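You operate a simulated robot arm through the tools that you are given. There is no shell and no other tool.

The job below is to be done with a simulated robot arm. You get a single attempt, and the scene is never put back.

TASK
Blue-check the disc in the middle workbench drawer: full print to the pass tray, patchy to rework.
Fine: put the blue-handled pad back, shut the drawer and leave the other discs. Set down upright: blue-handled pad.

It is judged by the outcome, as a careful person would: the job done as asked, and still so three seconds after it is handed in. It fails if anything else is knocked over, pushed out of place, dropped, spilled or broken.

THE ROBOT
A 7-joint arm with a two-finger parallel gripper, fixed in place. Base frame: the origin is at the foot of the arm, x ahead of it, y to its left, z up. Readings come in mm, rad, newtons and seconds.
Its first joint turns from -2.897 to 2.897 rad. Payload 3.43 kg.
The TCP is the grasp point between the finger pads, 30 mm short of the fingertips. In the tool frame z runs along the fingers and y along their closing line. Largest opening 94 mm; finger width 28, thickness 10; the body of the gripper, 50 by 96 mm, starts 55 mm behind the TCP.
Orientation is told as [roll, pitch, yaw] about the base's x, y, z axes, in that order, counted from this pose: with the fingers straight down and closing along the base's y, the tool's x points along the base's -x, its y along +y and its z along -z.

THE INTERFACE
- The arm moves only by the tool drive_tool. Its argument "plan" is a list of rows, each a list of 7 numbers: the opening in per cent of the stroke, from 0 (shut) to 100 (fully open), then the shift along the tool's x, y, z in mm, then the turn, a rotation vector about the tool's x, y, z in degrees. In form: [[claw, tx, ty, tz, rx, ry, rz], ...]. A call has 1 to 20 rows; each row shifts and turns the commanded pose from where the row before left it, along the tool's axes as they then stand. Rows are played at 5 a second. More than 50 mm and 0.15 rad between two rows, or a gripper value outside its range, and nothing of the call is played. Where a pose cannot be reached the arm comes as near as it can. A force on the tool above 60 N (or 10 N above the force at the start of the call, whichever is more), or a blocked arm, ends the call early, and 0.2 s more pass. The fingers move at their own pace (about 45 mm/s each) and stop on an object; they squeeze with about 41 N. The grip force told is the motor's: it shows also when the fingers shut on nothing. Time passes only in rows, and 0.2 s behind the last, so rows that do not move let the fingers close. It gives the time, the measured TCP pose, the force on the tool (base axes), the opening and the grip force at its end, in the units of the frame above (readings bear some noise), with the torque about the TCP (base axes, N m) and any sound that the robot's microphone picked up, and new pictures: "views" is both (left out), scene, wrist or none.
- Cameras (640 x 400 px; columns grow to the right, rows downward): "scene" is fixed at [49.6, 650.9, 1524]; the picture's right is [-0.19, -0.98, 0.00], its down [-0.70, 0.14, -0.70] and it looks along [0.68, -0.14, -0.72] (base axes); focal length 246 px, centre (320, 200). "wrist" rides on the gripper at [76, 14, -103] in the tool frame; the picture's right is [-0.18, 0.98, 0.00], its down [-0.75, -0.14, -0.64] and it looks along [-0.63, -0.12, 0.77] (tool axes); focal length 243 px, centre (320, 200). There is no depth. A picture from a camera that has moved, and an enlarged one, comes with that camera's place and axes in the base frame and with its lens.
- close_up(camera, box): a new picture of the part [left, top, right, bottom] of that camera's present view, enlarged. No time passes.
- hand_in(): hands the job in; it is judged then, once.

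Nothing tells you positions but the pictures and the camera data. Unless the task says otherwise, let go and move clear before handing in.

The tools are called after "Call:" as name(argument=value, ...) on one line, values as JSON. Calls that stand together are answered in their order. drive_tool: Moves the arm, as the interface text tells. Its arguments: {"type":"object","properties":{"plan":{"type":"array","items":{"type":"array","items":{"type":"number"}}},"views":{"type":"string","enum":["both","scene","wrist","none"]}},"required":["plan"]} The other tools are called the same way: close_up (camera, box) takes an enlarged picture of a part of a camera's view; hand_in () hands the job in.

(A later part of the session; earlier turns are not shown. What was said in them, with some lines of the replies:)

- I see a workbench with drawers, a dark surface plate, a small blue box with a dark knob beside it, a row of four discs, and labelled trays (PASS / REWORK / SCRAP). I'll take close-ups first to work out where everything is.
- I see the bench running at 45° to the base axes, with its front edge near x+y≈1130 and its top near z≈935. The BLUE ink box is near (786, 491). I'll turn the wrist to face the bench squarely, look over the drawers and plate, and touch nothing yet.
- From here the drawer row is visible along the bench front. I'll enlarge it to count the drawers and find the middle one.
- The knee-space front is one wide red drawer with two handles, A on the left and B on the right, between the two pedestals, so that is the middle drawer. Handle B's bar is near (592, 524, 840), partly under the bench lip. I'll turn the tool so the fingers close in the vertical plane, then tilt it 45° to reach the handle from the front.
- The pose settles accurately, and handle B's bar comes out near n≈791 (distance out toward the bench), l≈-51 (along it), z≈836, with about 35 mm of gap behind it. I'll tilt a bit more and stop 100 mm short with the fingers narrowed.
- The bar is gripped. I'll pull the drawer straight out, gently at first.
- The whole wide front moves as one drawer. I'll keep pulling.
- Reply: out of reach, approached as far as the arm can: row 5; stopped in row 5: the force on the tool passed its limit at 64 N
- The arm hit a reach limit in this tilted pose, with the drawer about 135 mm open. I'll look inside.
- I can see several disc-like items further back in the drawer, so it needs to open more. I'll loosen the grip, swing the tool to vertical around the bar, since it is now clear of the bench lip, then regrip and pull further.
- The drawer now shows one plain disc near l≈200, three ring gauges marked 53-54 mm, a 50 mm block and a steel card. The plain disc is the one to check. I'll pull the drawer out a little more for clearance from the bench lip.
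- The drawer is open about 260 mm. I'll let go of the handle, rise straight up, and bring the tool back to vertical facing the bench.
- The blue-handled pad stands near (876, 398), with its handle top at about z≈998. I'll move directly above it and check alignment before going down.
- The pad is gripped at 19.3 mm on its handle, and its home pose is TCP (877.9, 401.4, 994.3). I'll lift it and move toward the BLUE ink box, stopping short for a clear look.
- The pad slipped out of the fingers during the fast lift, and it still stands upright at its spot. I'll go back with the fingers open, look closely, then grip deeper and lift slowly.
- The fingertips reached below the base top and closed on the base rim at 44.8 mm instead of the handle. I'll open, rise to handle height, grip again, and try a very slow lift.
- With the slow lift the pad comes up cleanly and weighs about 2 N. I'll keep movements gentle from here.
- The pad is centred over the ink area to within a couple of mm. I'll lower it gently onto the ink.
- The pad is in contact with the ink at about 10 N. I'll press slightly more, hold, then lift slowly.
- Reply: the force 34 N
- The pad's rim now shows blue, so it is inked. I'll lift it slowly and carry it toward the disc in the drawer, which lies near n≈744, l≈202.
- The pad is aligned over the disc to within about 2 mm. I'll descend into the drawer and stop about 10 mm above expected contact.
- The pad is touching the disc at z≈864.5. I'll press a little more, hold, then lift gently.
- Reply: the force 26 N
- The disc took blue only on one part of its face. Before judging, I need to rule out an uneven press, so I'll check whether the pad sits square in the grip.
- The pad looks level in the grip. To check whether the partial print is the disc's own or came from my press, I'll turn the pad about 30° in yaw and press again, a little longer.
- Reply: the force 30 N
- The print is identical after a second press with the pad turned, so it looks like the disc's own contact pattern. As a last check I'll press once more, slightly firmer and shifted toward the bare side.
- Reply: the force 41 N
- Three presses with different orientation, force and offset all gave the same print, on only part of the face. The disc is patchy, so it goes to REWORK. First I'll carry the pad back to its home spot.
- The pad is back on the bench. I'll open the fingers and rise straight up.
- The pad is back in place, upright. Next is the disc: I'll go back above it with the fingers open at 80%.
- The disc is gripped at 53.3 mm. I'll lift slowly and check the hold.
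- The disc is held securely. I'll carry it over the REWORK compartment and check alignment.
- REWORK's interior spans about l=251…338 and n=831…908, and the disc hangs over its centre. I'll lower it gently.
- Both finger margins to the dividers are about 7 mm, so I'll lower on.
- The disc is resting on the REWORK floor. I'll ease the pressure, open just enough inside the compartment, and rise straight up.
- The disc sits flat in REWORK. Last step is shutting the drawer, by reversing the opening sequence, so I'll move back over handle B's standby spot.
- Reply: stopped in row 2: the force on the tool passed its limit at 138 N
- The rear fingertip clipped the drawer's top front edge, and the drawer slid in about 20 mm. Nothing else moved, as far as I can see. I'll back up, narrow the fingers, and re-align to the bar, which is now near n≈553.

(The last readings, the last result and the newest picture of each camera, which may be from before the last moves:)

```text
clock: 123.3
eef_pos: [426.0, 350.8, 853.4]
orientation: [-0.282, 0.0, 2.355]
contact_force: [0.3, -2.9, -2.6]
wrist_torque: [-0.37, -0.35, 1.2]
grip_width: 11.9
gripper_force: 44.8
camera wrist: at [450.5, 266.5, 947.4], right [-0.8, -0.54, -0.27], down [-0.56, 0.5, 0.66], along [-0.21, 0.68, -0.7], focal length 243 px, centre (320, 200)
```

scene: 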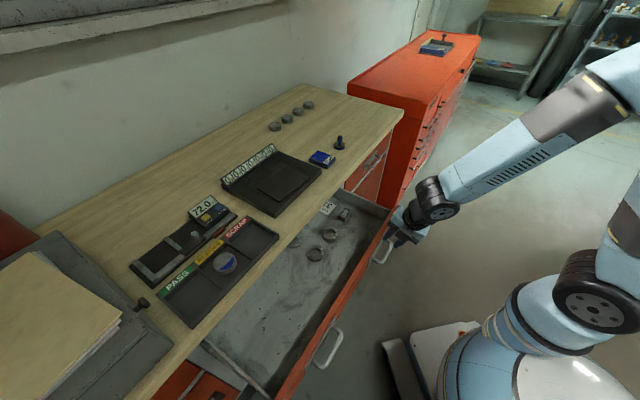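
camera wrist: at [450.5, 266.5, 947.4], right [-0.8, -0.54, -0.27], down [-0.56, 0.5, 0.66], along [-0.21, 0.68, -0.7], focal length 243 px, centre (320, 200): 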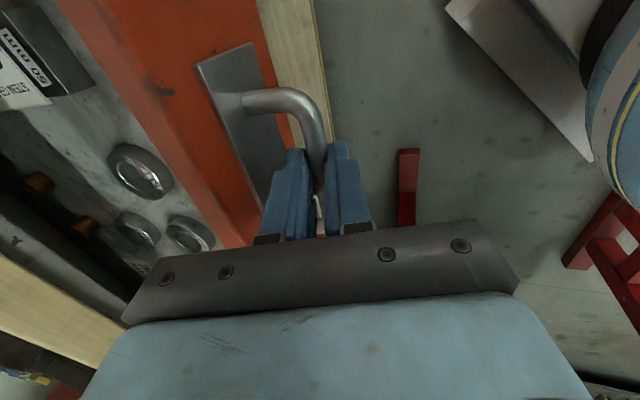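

The bar is gripped again. I'll push the drawer in part-way with this tilt.

Call:
drive_tool(plan=[[0, 0, -7.7, 2.2, 0, 0, 0], [0, 0, -14.4, 4.2, 0, 0, 0], [0, 0, -19.2, 5.6, 0, 0, 0], [0, 0, -19.2, 5.6, 0, 0, 0], [0, 0, -19.2, 5.6, 0, 0, 0], [0, 0, -19.2, 5.6, 0, 0, 0], [0, 0, -19.2, 5.6, 0, 0, 0], [0, 0, -11.5, 3.3, 0, 0, 0], [0, 0, -4.8, 1.4, 0, 0, 0], [0, 0, 0, 0, 0, 0, 0]], views="both")

```text
clock: 125.5
eef_pos: [526.0, 448.5, 854.0]
orientation: [-0.282, -0.001, 2.355]
contact_force: [-8.8, 10.2, 7.0]
wrist_torque: [0.1, 0.05, 1.32]
grip_width: 12.2
gripper_force: 45.4
camera wrist: at [549.1, 365.1, 947.2], right [-0.8, -0.54, -0.27], down [-0.56, 0.5, 0.66], along [-0.21, 0.68, -0.7], focal length 243 px, centre (320, 200)
```

scene: 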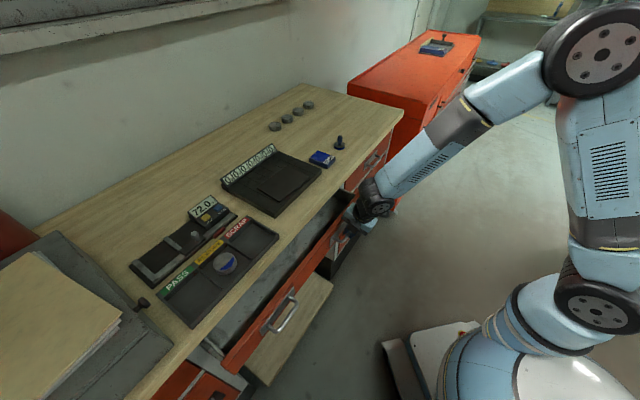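
wrist: 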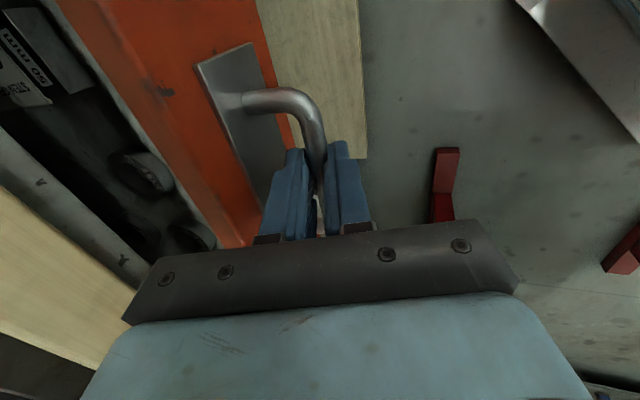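

Call:
drive_tool(plan=[[34, 0, 0, 0, 0, 0, 0], [34, 0, 0, 0, 0, 0, 0], [34, 0, 2.16, 0.14, 7.3, 0, 0], [34, 0, 2.16, 0.14, 7.3, 0, 0], [34, 0, 2.16, 0.14, 7.3, 0, 0], [34, 0, 2.16, 0.14, 7.3, 0, 0], [34, 0, 2.16, 0.14, 7.3, 0, 0], [34, 0, 2.16, 0.14, 7.3, 0, 0], [34, 0, 0, 0, 0, 0, 0]], views="both")

Call:
close_up(camera="scene", box=[300, 190, 396, 250])

```text
clock: 126.5
eef_pos: [540.7, 434.8, 846.4]
orientation: [-0.46, -0.094, 2.299]
contact_force: [-6.9, 9.6, -4.7]
wrist_torque: [0.05, 0.19, 0.32]
grip_width: 31.4
gripper_force: 0.0
stopped in row 4: the force on the tool passed its limit at 165 N (the readings are from after the stop); the commanded pose is now the measured one
camera wrist: at [552.6, 333.5, 922.8], right [-0.81, -0.42, -0.42], down [-0.58, 0.41, 0.71], along [-0.13, 0.81, -0.57], focal length 243 px, centre (320, 200)
```

scene: 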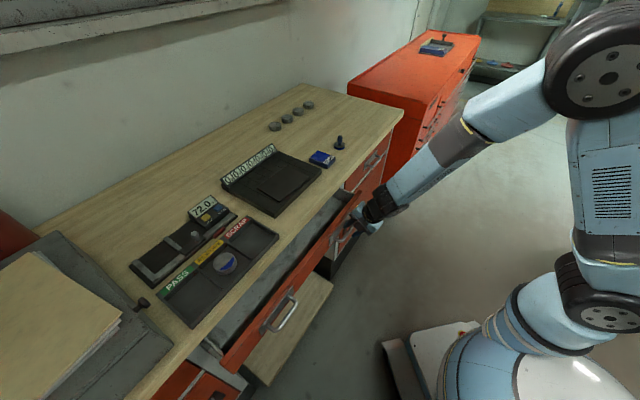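
wrist: 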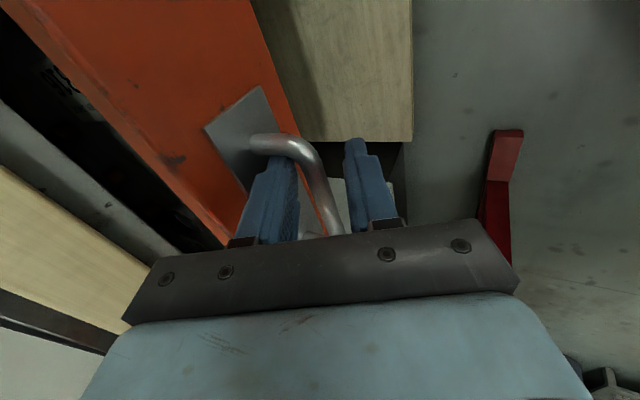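

```text
6.67 times, centred on (348, 220) of scene
camera zoom: at [49.6, 650.9, 1524.0], right [-0.19, -0.98, 0.0], down [-0.7, 0.14, -0.7], along [0.68, -0.14, -0.72], focal length 1640 px, centre (133, 67)
```

zoom: 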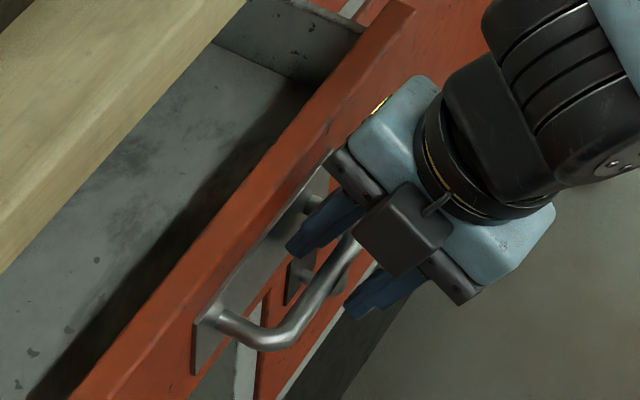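

The turn near the handle went off its path and the fingers pressed against the handle's leg, so it stopped. I'll look closely before backing out.

Call:
close_up(camera="wrist", box=[200, 100, 400, 250])

Call:
close_up(camera="scene", box=[320, 200, 384, 240])

Call:
close_up(camera="scene", box=[180, 140, 372, 260])

```text
2.67 times, centred on (300, 175) of wrist
camera zoom: at [552.6, 333.5, 922.8], right [-0.81, -0.42, -0.42], down [-0.58, 0.41, 0.71], along [-0.13, 0.81, -0.57], focal length 647 px, centre (373, 267)
```

zoom: 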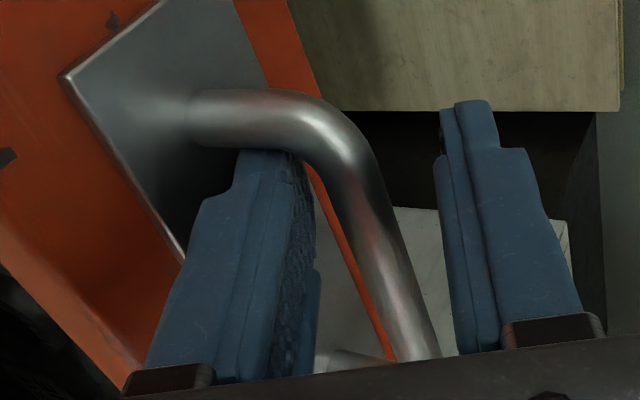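

```text
10.00 times, centred on (352, 220) of scene
camera zoom: at [49.6, 650.9, 1524.0], right [-0.19, -0.98, 0.0], down [-0.7, 0.14, -0.7], along [0.68, -0.14, -0.72], focal length 2460 px, centre (0, 0)
```

zoom: 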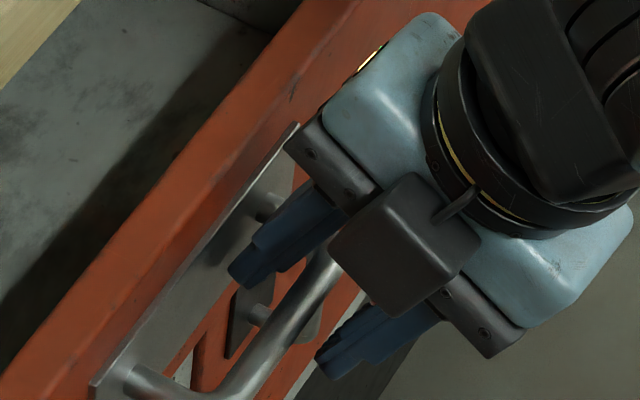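

```text
3.33 times, centred on (276, 200) of scene
camera zoom: at [49.6, 650.9, 1524.0], right [-0.19, -0.98, 0.0], down [-0.7, 0.14, -0.7], along [0.68, -0.14, -0.72], focal length 820 px, centre (467, 200)
```

zoom: 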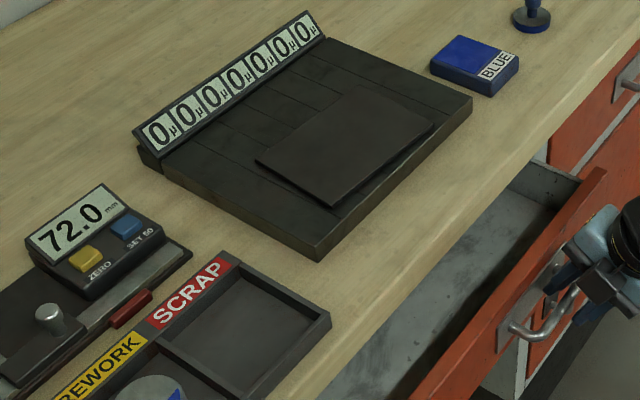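

The rear finger is inside the handle, pressing on its right leg. I'll shift left to free it, then withdraw straight back along the tool axis.

Call:
drive_tool(plan=[[34, -7, 0, 0, 0, 0, 0], [34, -7, 0, 0, 0, 0, 0], [34, 0, 0, 0, 0, 0, 0]], views="wrist")

Call:
close_up(camera="wrist", box=[200, 100, 400, 250])

```text
clock: 127.2
eef_pos: [531.4, 443.5, 847.7]
orientation: [-0.459, -0.094, 2.296]
contact_force: [0.2, 0.9, -0.5]
wrist_torque: [-0.01, -0.01, 0.0]
grip_width: 31.6
gripper_force: 0.0
camera wrist: at [544.2, 341.9, 923.8], right [-0.81, -0.42, -0.42], down [-0.58, 0.41, 0.71], along [-0.12, 0.81, -0.57], focal length 243 px, centre (320, 200)
```

wrist: 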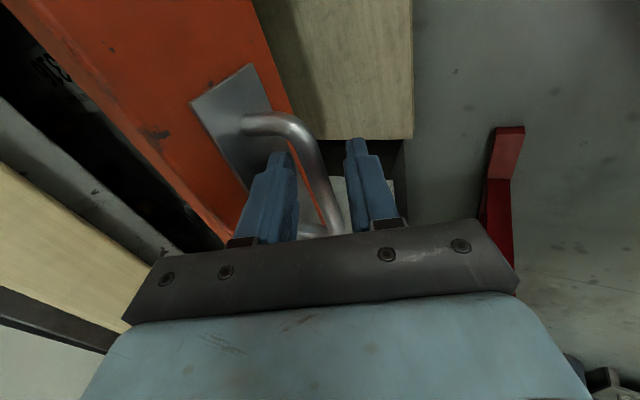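

```text
2.67 times, centred on (300, 175) of wrist
camera zoom: at [544.2, 341.9, 923.8], right [-0.81, -0.42, -0.42], down [-0.58, 0.41, 0.71], along [-0.12, 0.81, -0.57], focal length 647 px, centre (373, 267)
```

zoom: 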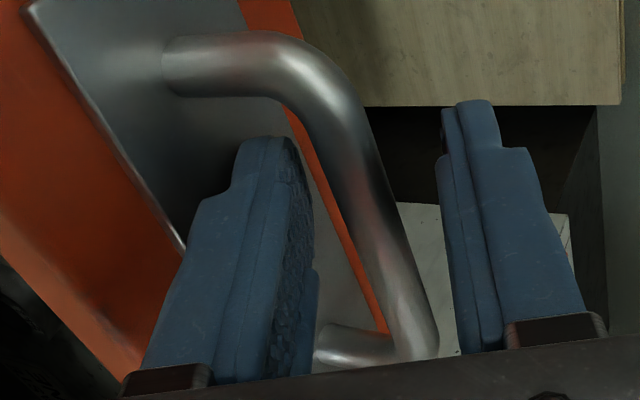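

Call:
drive_tool(plan=[[34, 0, 0, -10, 0, 0, 0], [34, 0, 0, -20, 0, 0, 0], [34, 0, 0, -25, 0, 0, 0], [34, 0, 0, -30, 0, 0, 0], [34, 0, 0, -30, 0, 0, 0], [34, 0, 0, -30, 0, 0, 0], [34, 0, 0, -30, 0, 0, 0], [34, 0, 0, 0, 0, 0, 0], [34, 0, 0, 0, 0, 0, 0]], views="both")

```text
clock: 129.2
eef_pos: [483.8, 381.6, 1001.9]
orientation: [-0.457, -0.094, 2.294]
contact_force: [-0.1, -0.1, -0.1]
wrist_torque: [0.03, 0.02, 0.02]
grip_width: 31.9
gripper_force: 0.1
camera wrist: at [496.4, 280.8, 1079.1], right [-0.81, -0.42, -0.42], down [-0.58, 0.41, 0.71], along [-0.12, 0.81, -0.57], focal length 243 px, centre (320, 200)
```

scene: 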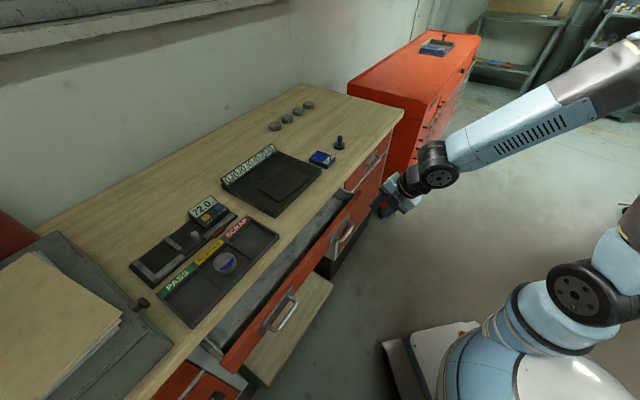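
wrist: 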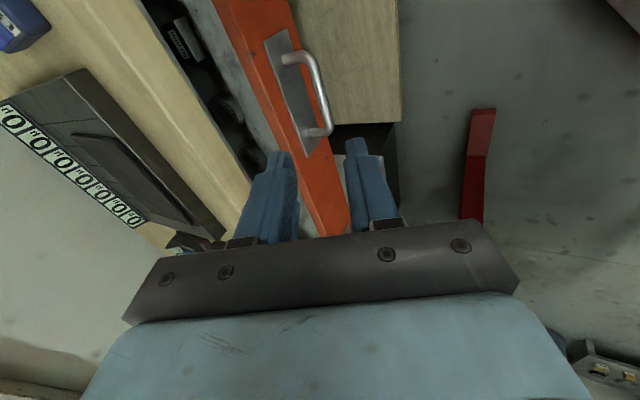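

I'm clear of the handle. I'll square up the tool and tilt to 60° here in free space before approaching again.

Call:
drive_tool(plan=[[34, 0, 0, 0, 0, 3.27, -5.56], [34, -9, -22.4, 11, 0, 0, 0], [34, -9, -22.4, 11, 0, 0, 0], [34, 0, 0, 0, 0, 0, 0], [34, 0, 0, 0, 6.76, 0, 0], [34, 0, 0, 0, 6.76, 0, 0], [34, 0, 0, 0, 6.76, 0, 0], [34, 0, 0, 0, 6.76, 0, 0], [34, 0, 0, 0, 6.76, 0, 0], [34, 0, 0, 0, 0, 0, 0], [34, 0, 0, 0, 0, 0, 0]], views="both")

```text
clock: 131.7
eef_pos: [511.6, 424.8, 1001.8]
orientation: [-0.953, 0.025, 2.335]
contact_force: [0.4, -0.3, 0.4]
wrist_torque: [0.01, 0.02, -0.03]
grip_width: 32.2
gripper_force: 0.1
out of reach, approached as far as the arm can: row 7
camera wrist: at [497.1, 306.3, 1051.1], right [-0.52, -0.28, -0.81], down [-0.85, 0.25, 0.47], along [0.07, 0.93, -0.36], focal length 243 px, centre (320, 200)
```

scene: 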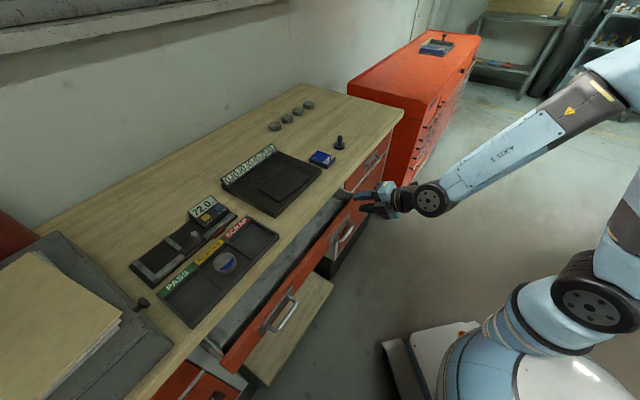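
wrist: 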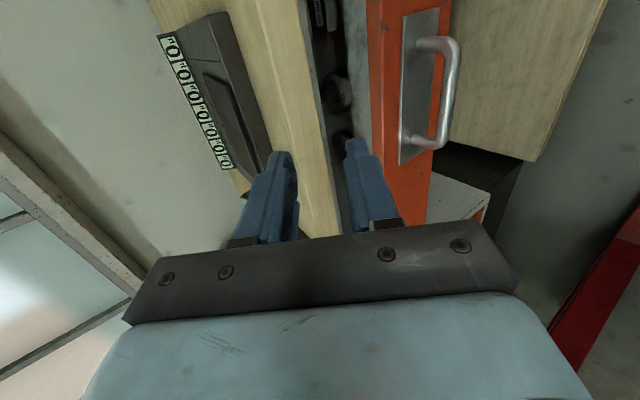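

Call:
drive_tool(plan=[[28, 0, 0, 0, -6, 0, 0], [28, 0, 0, 0, -4, 0, 0], [28, 0, 0, 0, 0, 0, 0], [28, 0, 0, 0, 0, 0, 0]], views="wrist")

```text
clock: 132.7
eef_pos: [511.8, 423.7, 1003.5]
orientation: [-0.778, 0.028, 2.335]
contact_force: [0.5, -0.2, -0.5]
wrist_torque: [0.02, -0.02, -0.02]
grip_width: 26.4
gripper_force: 0.2
camera wrist: at [504.0, 313.5, 1067.0], right [-0.62, -0.37, -0.69], down [-0.78, 0.31, 0.54], along [0.02, 0.88, -0.48], focal length 243 px, centre (320, 200)
```

wrist: 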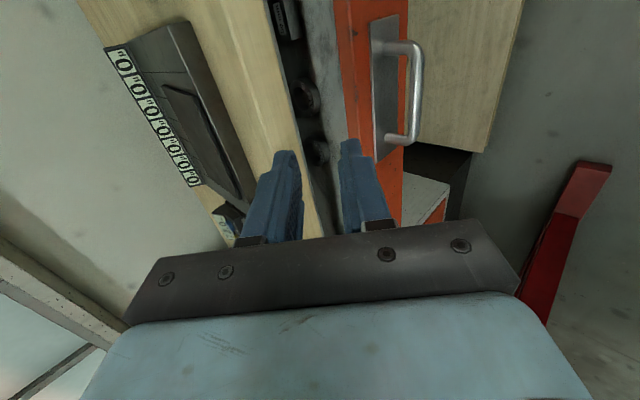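

The tool is now at about 45° tilt, which still clears the bench lip at the end of travel. I'll approach the bar, near n≈694, to a standoff and check.

Call:
drive_tool(plan=[[28, -2, 31.3, 28.1, 0, 0, 0], [28, -2, 31.3, 28.1, 0, 0, 0], [28, -2, 31.3, 28.1, 0, 0, 0], [28, 0, 0, 0, 0, 0, 0], [28, 0, 0, 0, 0, 0, 0]], views="both")

Call:
close_up(camera="wrist", box=[220, 60, 420, 185])

Call:
close_up(camera="scene", box=[310, 190, 406, 250])

```text
clock: 133.8
eef_pos: [505.0, 419.7, 877.7]
orientation: [-0.779, 0.027, 2.336]
contact_force: [0.1, 0.3, 0.4]
wrist_torque: [-0.04, -0.01, 0.0]
grip_width: 26.5
gripper_force: 0.0
camera wrist: at [497.6, 308.3, 941.5], right [-0.62, -0.36, -0.7], down [-0.78, 0.31, 0.54], along [0.02, 0.88, -0.48], focal length 243 px, centre (320, 200)
```

scene: 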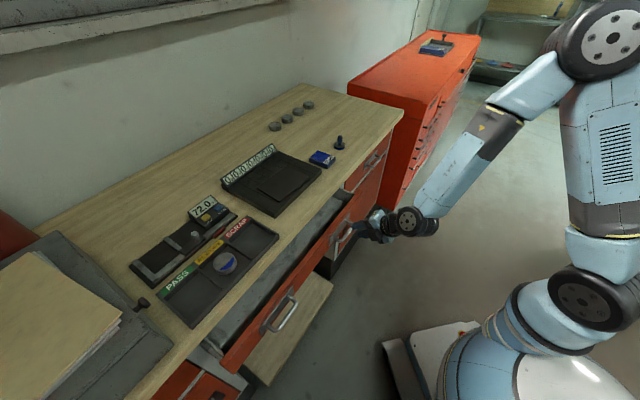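
wrist: 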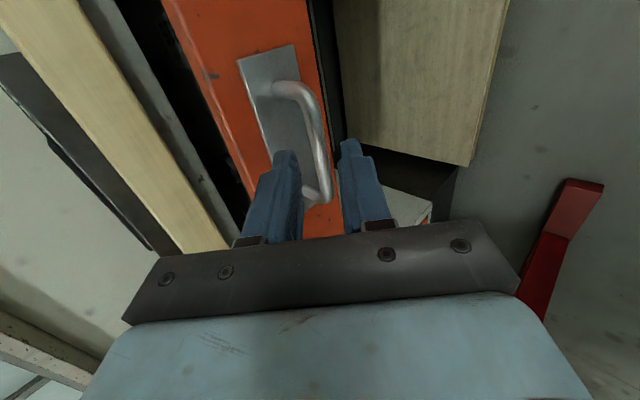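

```text
3.20 times, centred on (320, 122) of wrist
camera zoom: at [497.6, 308.3, 941.5], right [-0.62, -0.36, -0.7], down [-0.78, 0.31, 0.54], along [0.02, 0.88, -0.48], focal length 776 px, centre (320, 448)
```

zoom: 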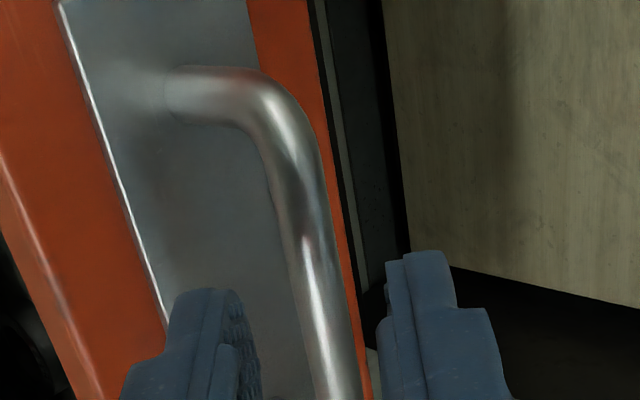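

```text
6.67 times, centred on (358, 220) of scene
camera zoom: at [49.6, 650.9, 1524.0], right [-0.19, -0.98, 0.0], down [-0.7, 0.14, -0.7], along [0.68, -0.14, -0.72], focal length 1640 px, centre (67, 67)
```

zoom: 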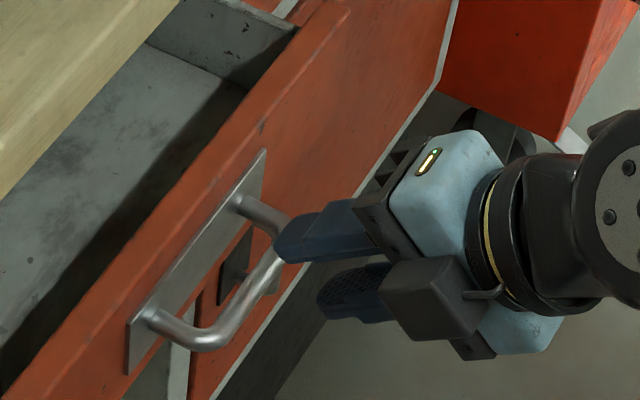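

Call:
drive_tool(plan=[[28, -1, -1, 10, 0, 0, 0], [28, -1, -1, 10, 0, 0, 0], [28, -1, 0, 10, 0, 0, 0], [28, 0, 0, 8, 0, 0, 0], [28, 0, 0, 0, 0, 0, 0]], views="wrist")

Call:
close_up(camera="wrist", box=[220, 60, 420, 185])

```text
clock: 135.1
eef_pos: [522.0, 440.7, 850.9]
orientation: [-0.78, 0.03, 2.337]
contact_force: [-0.1, -0.3, -1.1]
wrist_torque: [-0.01, 0.0, -0.01]
grip_width: 26.2
gripper_force: 0.0
camera wrist: at [515.0, 330.4, 915.2], right [-0.62, -0.36, -0.7], down [-0.78, 0.31, 0.54], along [0.02, 0.88, -0.48], focal length 243 px, centre (320, 200)
```

wrist: 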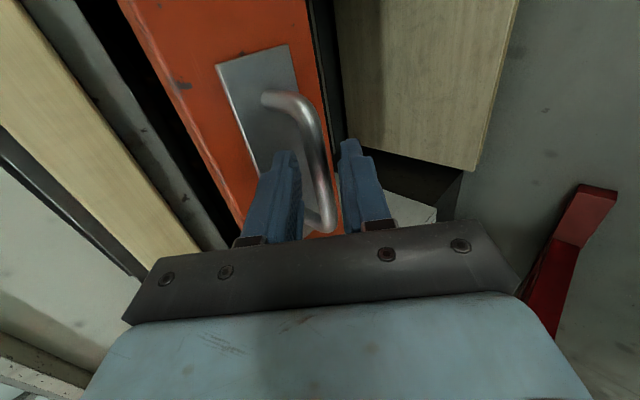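

```text
3.20 times, centred on (320, 122) of wrist
camera zoom: at [515.0, 330.4, 915.2], right [-0.62, -0.36, -0.7], down [-0.78, 0.31, 0.54], along [0.02, 0.88, -0.48], focal length 776 px, centre (320, 448)
```

zoom: 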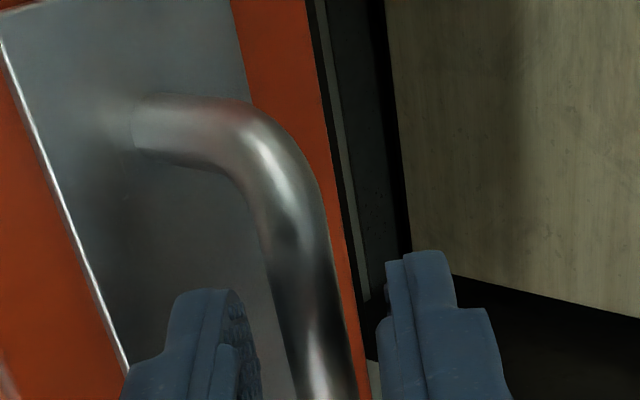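

Bar is centred between the fingers. I'll close on it and push the drawer in.

Call:
drive_tool(plan=[[0, 0, 0, 0, 0, 0, 0], [0, 0, 0, 0, 0, 0, 0], [0, 0, 0, 0, 0, 0, 0], [0, 0, -5, 5, 0, 0, 0], [0, 0, -8, 8, 0, 0, 0], [0, 0, -8, 8, 0, 0, 0]], views="wrist")

```text
clock: 136.4
eef_pos: [544.1, 463.3, 851.9]
orientation: [-0.782, 0.027, 2.335]
contact_force: [1.8, 0.6, 24.1]
wrist_torque: [-0.44, -1.12, 0.03]
grip_width: 11.9
gripper_force: 44.9
camera wrist: at [537.0, 352.3, 915.9], right [-0.62, -0.36, -0.7], down [-0.79, 0.31, 0.53], along [0.02, 0.88, -0.48], focal length 243 px, centre (320, 200)
```

wrist: 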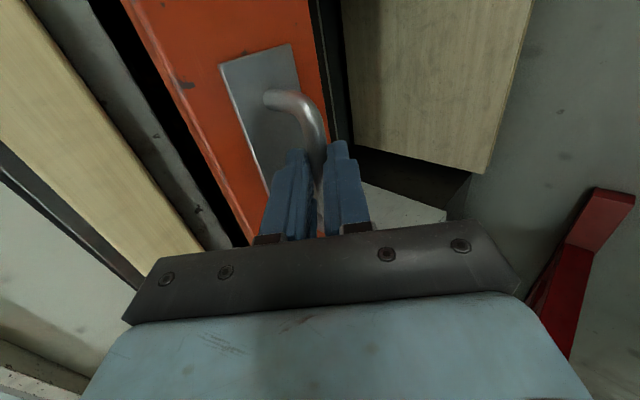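

Call:
drive_tool(plan=[[0, 0, -9.5, 7.4, 0, 0, 0], [0, 0, -11, 10.8, 0, 0, 0], [0, 0, -11, 10.8, 0, 0, 0], [0, 0, -7.1, 7, 0, 0, 0], [0, 0, 0, 0, 0, 0, 0]], views="both")

Call:
close_up(camera="scene", box=[290, 180, 386, 240])

```text
clock: 137.7
eef_pos: [582.0, 500.8, 852.6]
orientation: [-0.776, 0.026, 2.338]
contact_force: [-10.1, 8.4, -0.3]
wrist_torque: [0.38, 0.49, 1.69]
grip_width: 11.8
gripper_force: 44.7
camera wrist: at [574.6, 389.5, 916.2], right [-0.62, -0.37, -0.69], down [-0.78, 0.31, 0.54], along [0.02, 0.88, -0.48], focal length 243 px, centre (320, 200)
```

scene: 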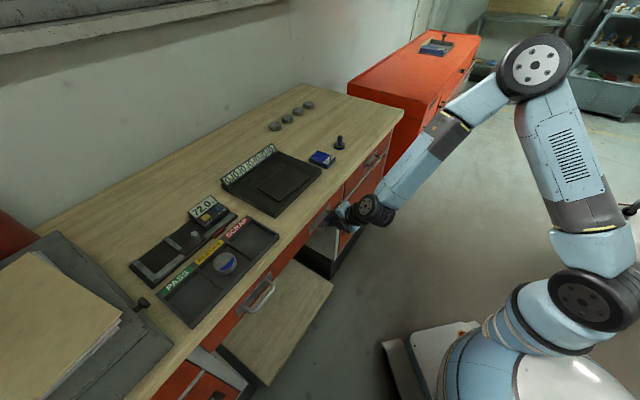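
wrist: 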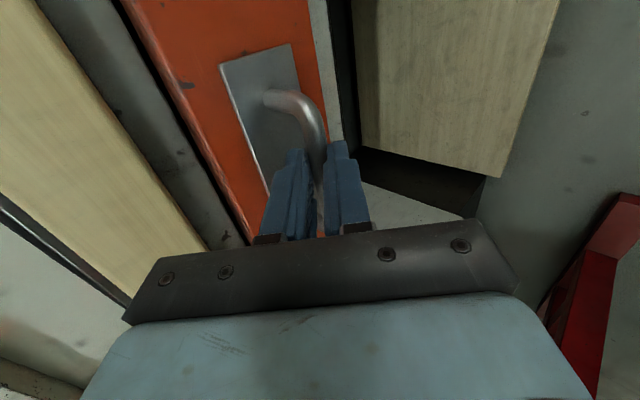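

```text
6.67 times, centred on (338, 210) of scene
camera zoom: at [49.6, 650.9, 1524.0], right [-0.19, -0.98, 0.0], down [-0.7, 0.14, -0.7], along [0.68, -0.14, -0.72], focal length 1640 px, centre (200, 133)
```

zoom: 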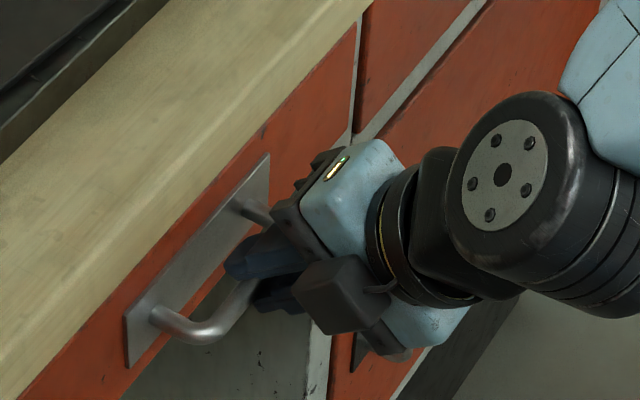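

Call:
drive_tool(plan=[[0, -1, -2.84, 2.82, 0, 0, 0], [0, -1, -2.84, 2.82, 0, 0, 0], [0, 0, -2.84, 2.82, 0, 0, 0], [0, 0, 0, 0, 0, 0, 0]], views="both")

Call:
close_up(camera="scene", box=[290, 180, 386, 240])

Call:
close_up(camera="scene", box=[180, 260, 308, 340])

```text
clock: 138.7
eef_pos: [588.7, 508.8, 851.9]
orientation: [-0.781, 0.028, 2.334]
contact_force: [-6.1, 7.8, 7.6]
wrist_torque: [-0.43, -0.66, 0.46]
grip_width: 11.9
gripper_force: 45.6
camera wrist: at [582.5, 397.9, 916.0], right [-0.62, -0.36, -0.7], down [-0.79, 0.31, 0.53], along [0.02, 0.88, -0.48], focal length 243 px, centre (320, 200)
```

scene: 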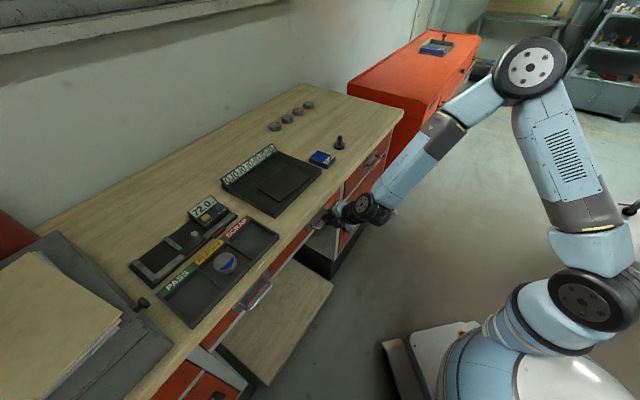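
wrist: 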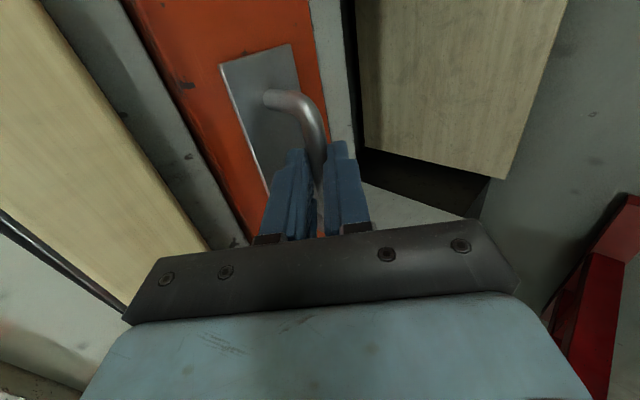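

```text
6.67 times, centred on (338, 210) of scene
camera zoom: at [49.6, 650.9, 1524.0], right [-0.19, -0.98, 0.0], down [-0.7, 0.14, -0.7], along [0.68, -0.14, -0.72], focal length 1640 px, centre (200, 133)
```

zoom: 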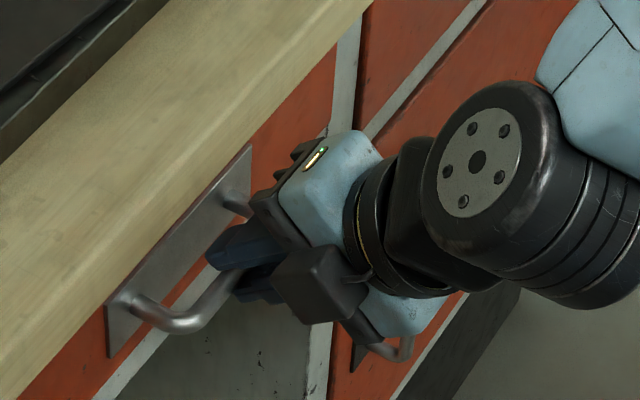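

```text
5.00 times, centred on (244, 300) of scene
camera zoom: at [49.6, 650.9, 1524.0], right [-0.19, -0.98, 0.0], down [-0.7, 0.14, -0.7], along [0.68, -0.14, -0.72], focal length 1230 px, centre (700, -300)
```

zoom: 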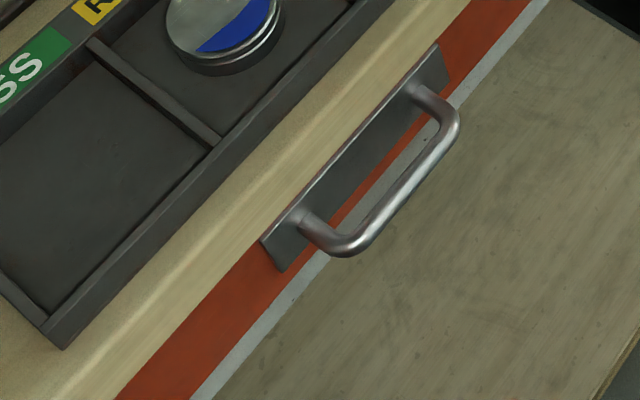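

Call:
drive_tool(plan=[[0, 0, -2.1, 2.1, 0, 0, 0], [0, 0, -1.4, 1.4, 0, 0, 0], [0, 0, 0, 0, 0, 0, 0]], views="none")

Call:
close_up(camera="scene", box=[300, 190, 380, 240])

```text
clock: 139.4
eef_pos: [590.2, 510.7, 852.8]
orientation: [-0.775, 0.027, 2.335]
contact_force: [-36.6, -36.7, 6.7]
wrist_torque: [-0.98, 0.04, 0.61]
grip_width: 11.9
gripper_force: 45.1
```

```text
8.00 times, centred on (340, 215) of scene
camera zoom: at [49.6, 650.9, 1524.0], right [-0.19, -0.98, 0.0], down [-0.7, 0.14, -0.7], along [0.68, -0.14, -0.72], focal length 1968 px, centre (160, 80)
```

zoom: 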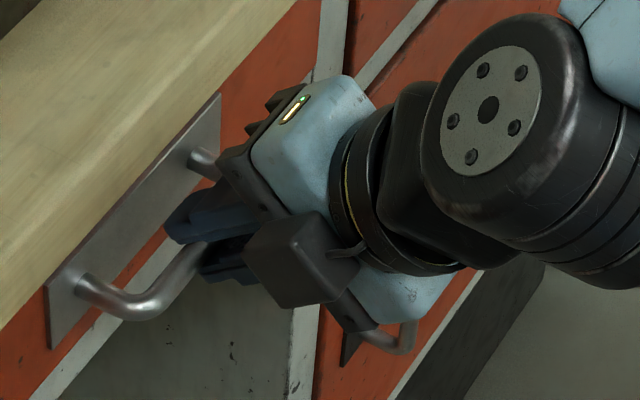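

The drawer is against its stop, closed exactly as at the start. I'll relax the push, release, and back straight out along the tool axis.

Call:
drive_tool(plan=[[0, 0, 2, -2, 0, 0, 0], [0, 0, 0, 0, 0, 0, 0], [30, 0, 0, 0, 0, 0, 0], [30, 0, 0, 0, 0, 0, 0]], views="wrist")

Call:
close_up(camera="wrist", box=[220, 60, 420, 210])

```text
clock: 140.4
eef_pos: [592.1, 510.1, 852.9]
orientation: [-0.781, 0.028, 2.334]
contact_force: [0.2, -0.6, -0.1]
wrist_torque: [0.0, -0.04, 0.02]
grip_width: 28.3
gripper_force: 0.0
camera wrist: at [584.7, 398.9, 915.9], right [-0.62, -0.36, -0.7], down [-0.78, 0.31, 0.54], along [0.02, 0.88, -0.48], focal length 243 px, centre (320, 200)
```

wrist: 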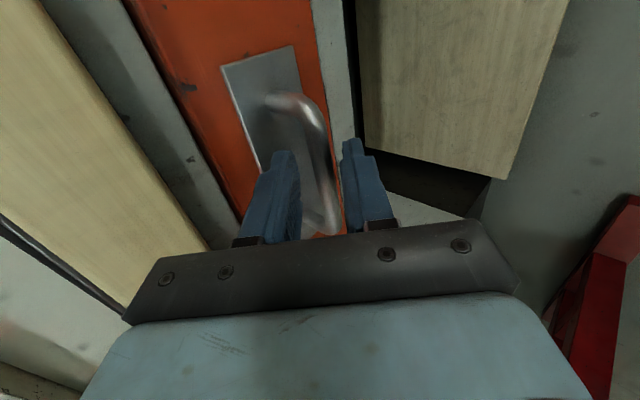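

```text
2.67 times, centred on (320, 135) of wrist
camera zoom: at [584.7, 398.9, 915.9], right [-0.62, -0.36, -0.7], down [-0.78, 0.31, 0.54], along [0.02, 0.88, -0.48], focal length 647 px, centre (320, 373)
```

zoom: 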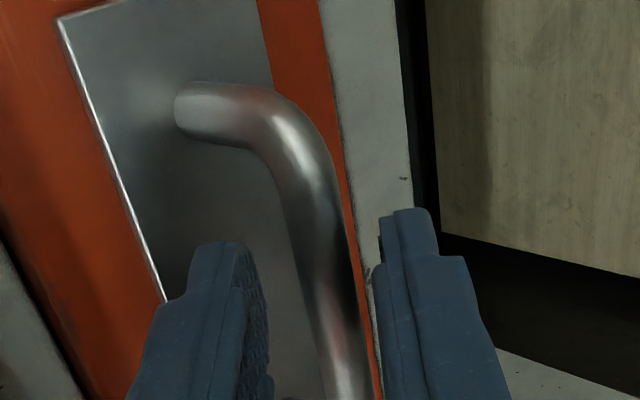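

Call:
drive_tool(plan=[[30, 0, 0, -8, 0, 0, 0], [30, 0, 0, -12, 0, 0, 0], [30, 0, 0, -16, 0, 0, 0], [30, 0, 0, -20, 0, 0, 0], [30, 0, 0, -25, 0, 0, 0], [30, 0, 0, -30, 0, 0, 0], [30, 0, 0, -30, 0, 0, 0], [30, 0, 0, -30, 0, 0, 0], [30, 0, 0, 0, 0, 0, 0], [30, 0, 0, 0, 0, 0, 0]], views="both")

Call:
close_up(camera="scene", box=[130, 150, 370, 300])

Call:
close_up(camera="scene", box=[290, 120, 402, 240])

Call:
close_up(camera="scene", box=[160, 220, 288, 300])

```text
clock: 142.7
eef_pos: [501.7, 430.9, 972.7]
orientation: [-0.779, 0.027, 2.336]
contact_force: [0.4, 0.3, 0.5]
wrist_torque: [-0.01, 0.0, 0.0]
grip_width: 28.3
gripper_force: 0.1
camera wrist: at [494.6, 319.6, 1037.3], right [-0.62, -0.37, -0.69], down [-0.78, 0.31, 0.54], along [0.02, 0.88, -0.48], focal length 243 px, centre (320, 200)
```

scene: 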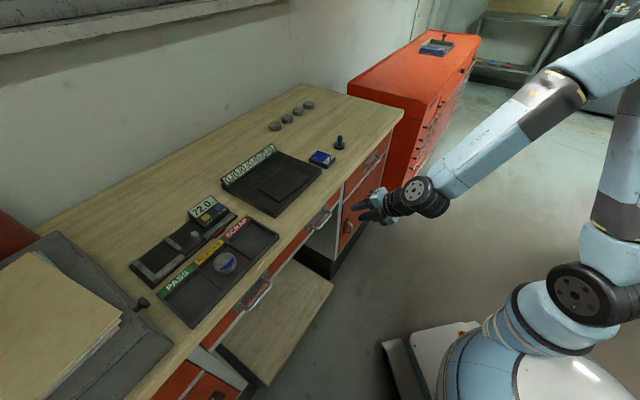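
wrist: 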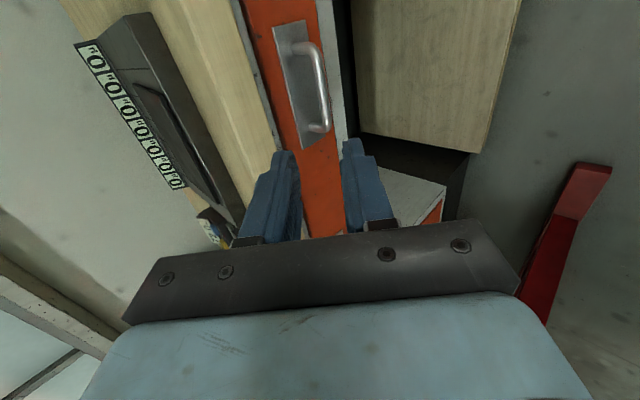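

```text
2.67 times, centred on (250, 225) of scene
camera zoom: at [49.6, 650.9, 1524.0], right [-0.19, -0.98, 0.0], down [-0.7, 0.14, -0.7], along [0.68, -0.14, -0.72], focal length 656 px, centre (507, 133)
```

zoom: 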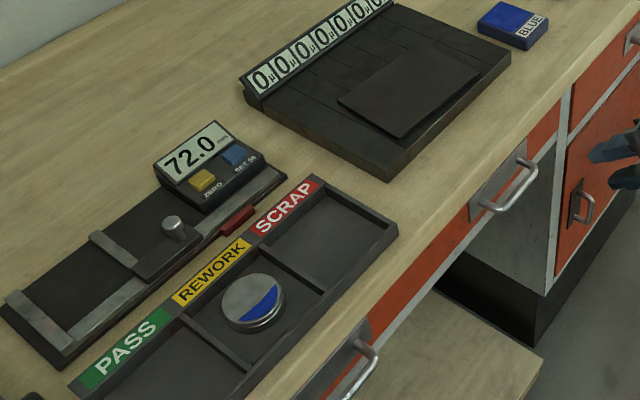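

```text
3.33 times, centred on (346, 180) of scene
camera zoom: at [49.6, 650.9, 1524.0], right [-0.19, -0.98, 0.0], down [-0.7, 0.14, -0.7], along [0.68, -0.14, -0.72], focal length 820 px, centre (233, 267)
```

zoom: 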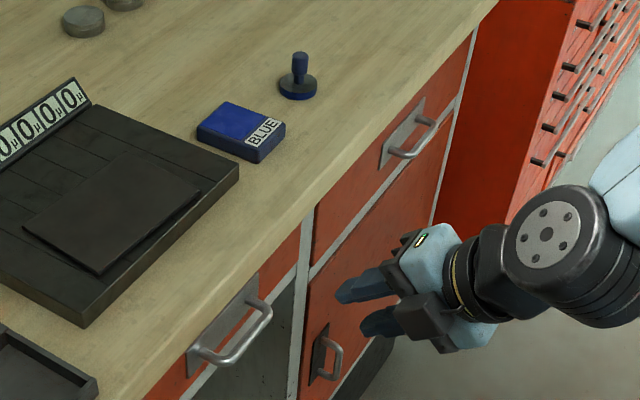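

```text
5.00 times, centred on (224, 260) of scene
camera zoom: at [49.6, 650.9, 1524.0], right [-0.19, -0.98, 0.0], down [-0.7, 0.14, -0.7], along [0.68, -0.14, -0.72], focal length 1230 px, centre (800, -100)
```

zoom: 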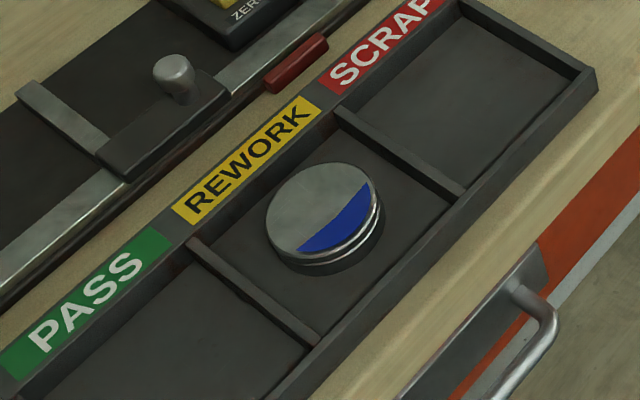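

All done: the drawer is shut, the patchy disc lies flat in REWORK, the blue-handled pad stands upright in its place (about 4 mm from its original spot), and the other discs are untouched. The gripper is empty and clear, so I'm handing in.

Call:
hand_in()

```text
The job is handed in.
```

I blue-checked the disc from the middle drawer. Its print was patchy, so it is now in the REWORK tray, and I've handed the job in.

- **Check:** I inked the blue-handled pad and pressed it on the disc three times, changing the angle, force and position. Each press left the same print, on well under half of the face.
- **Pad:** It is back on the bench, standing upright, about 4 mm from where it started.
- **Drawer:** It is shut against its stop. The four other discs on the bench were not touched.

**Slips along the way**
- The pad slipped from the fingers on my first lift, but it stayed standing and I re-gripped it.
- While closing the drawer, the gripper struck the drawer front once and the handle once. The two hits measured 138 N and 165 N. The first pushed the drawer in about 20 mm.
- I saw no damage. The ring gauges and the 50 mm block in the drawer looked in place after the first hit, but I couldn't look inside again once it was shut.
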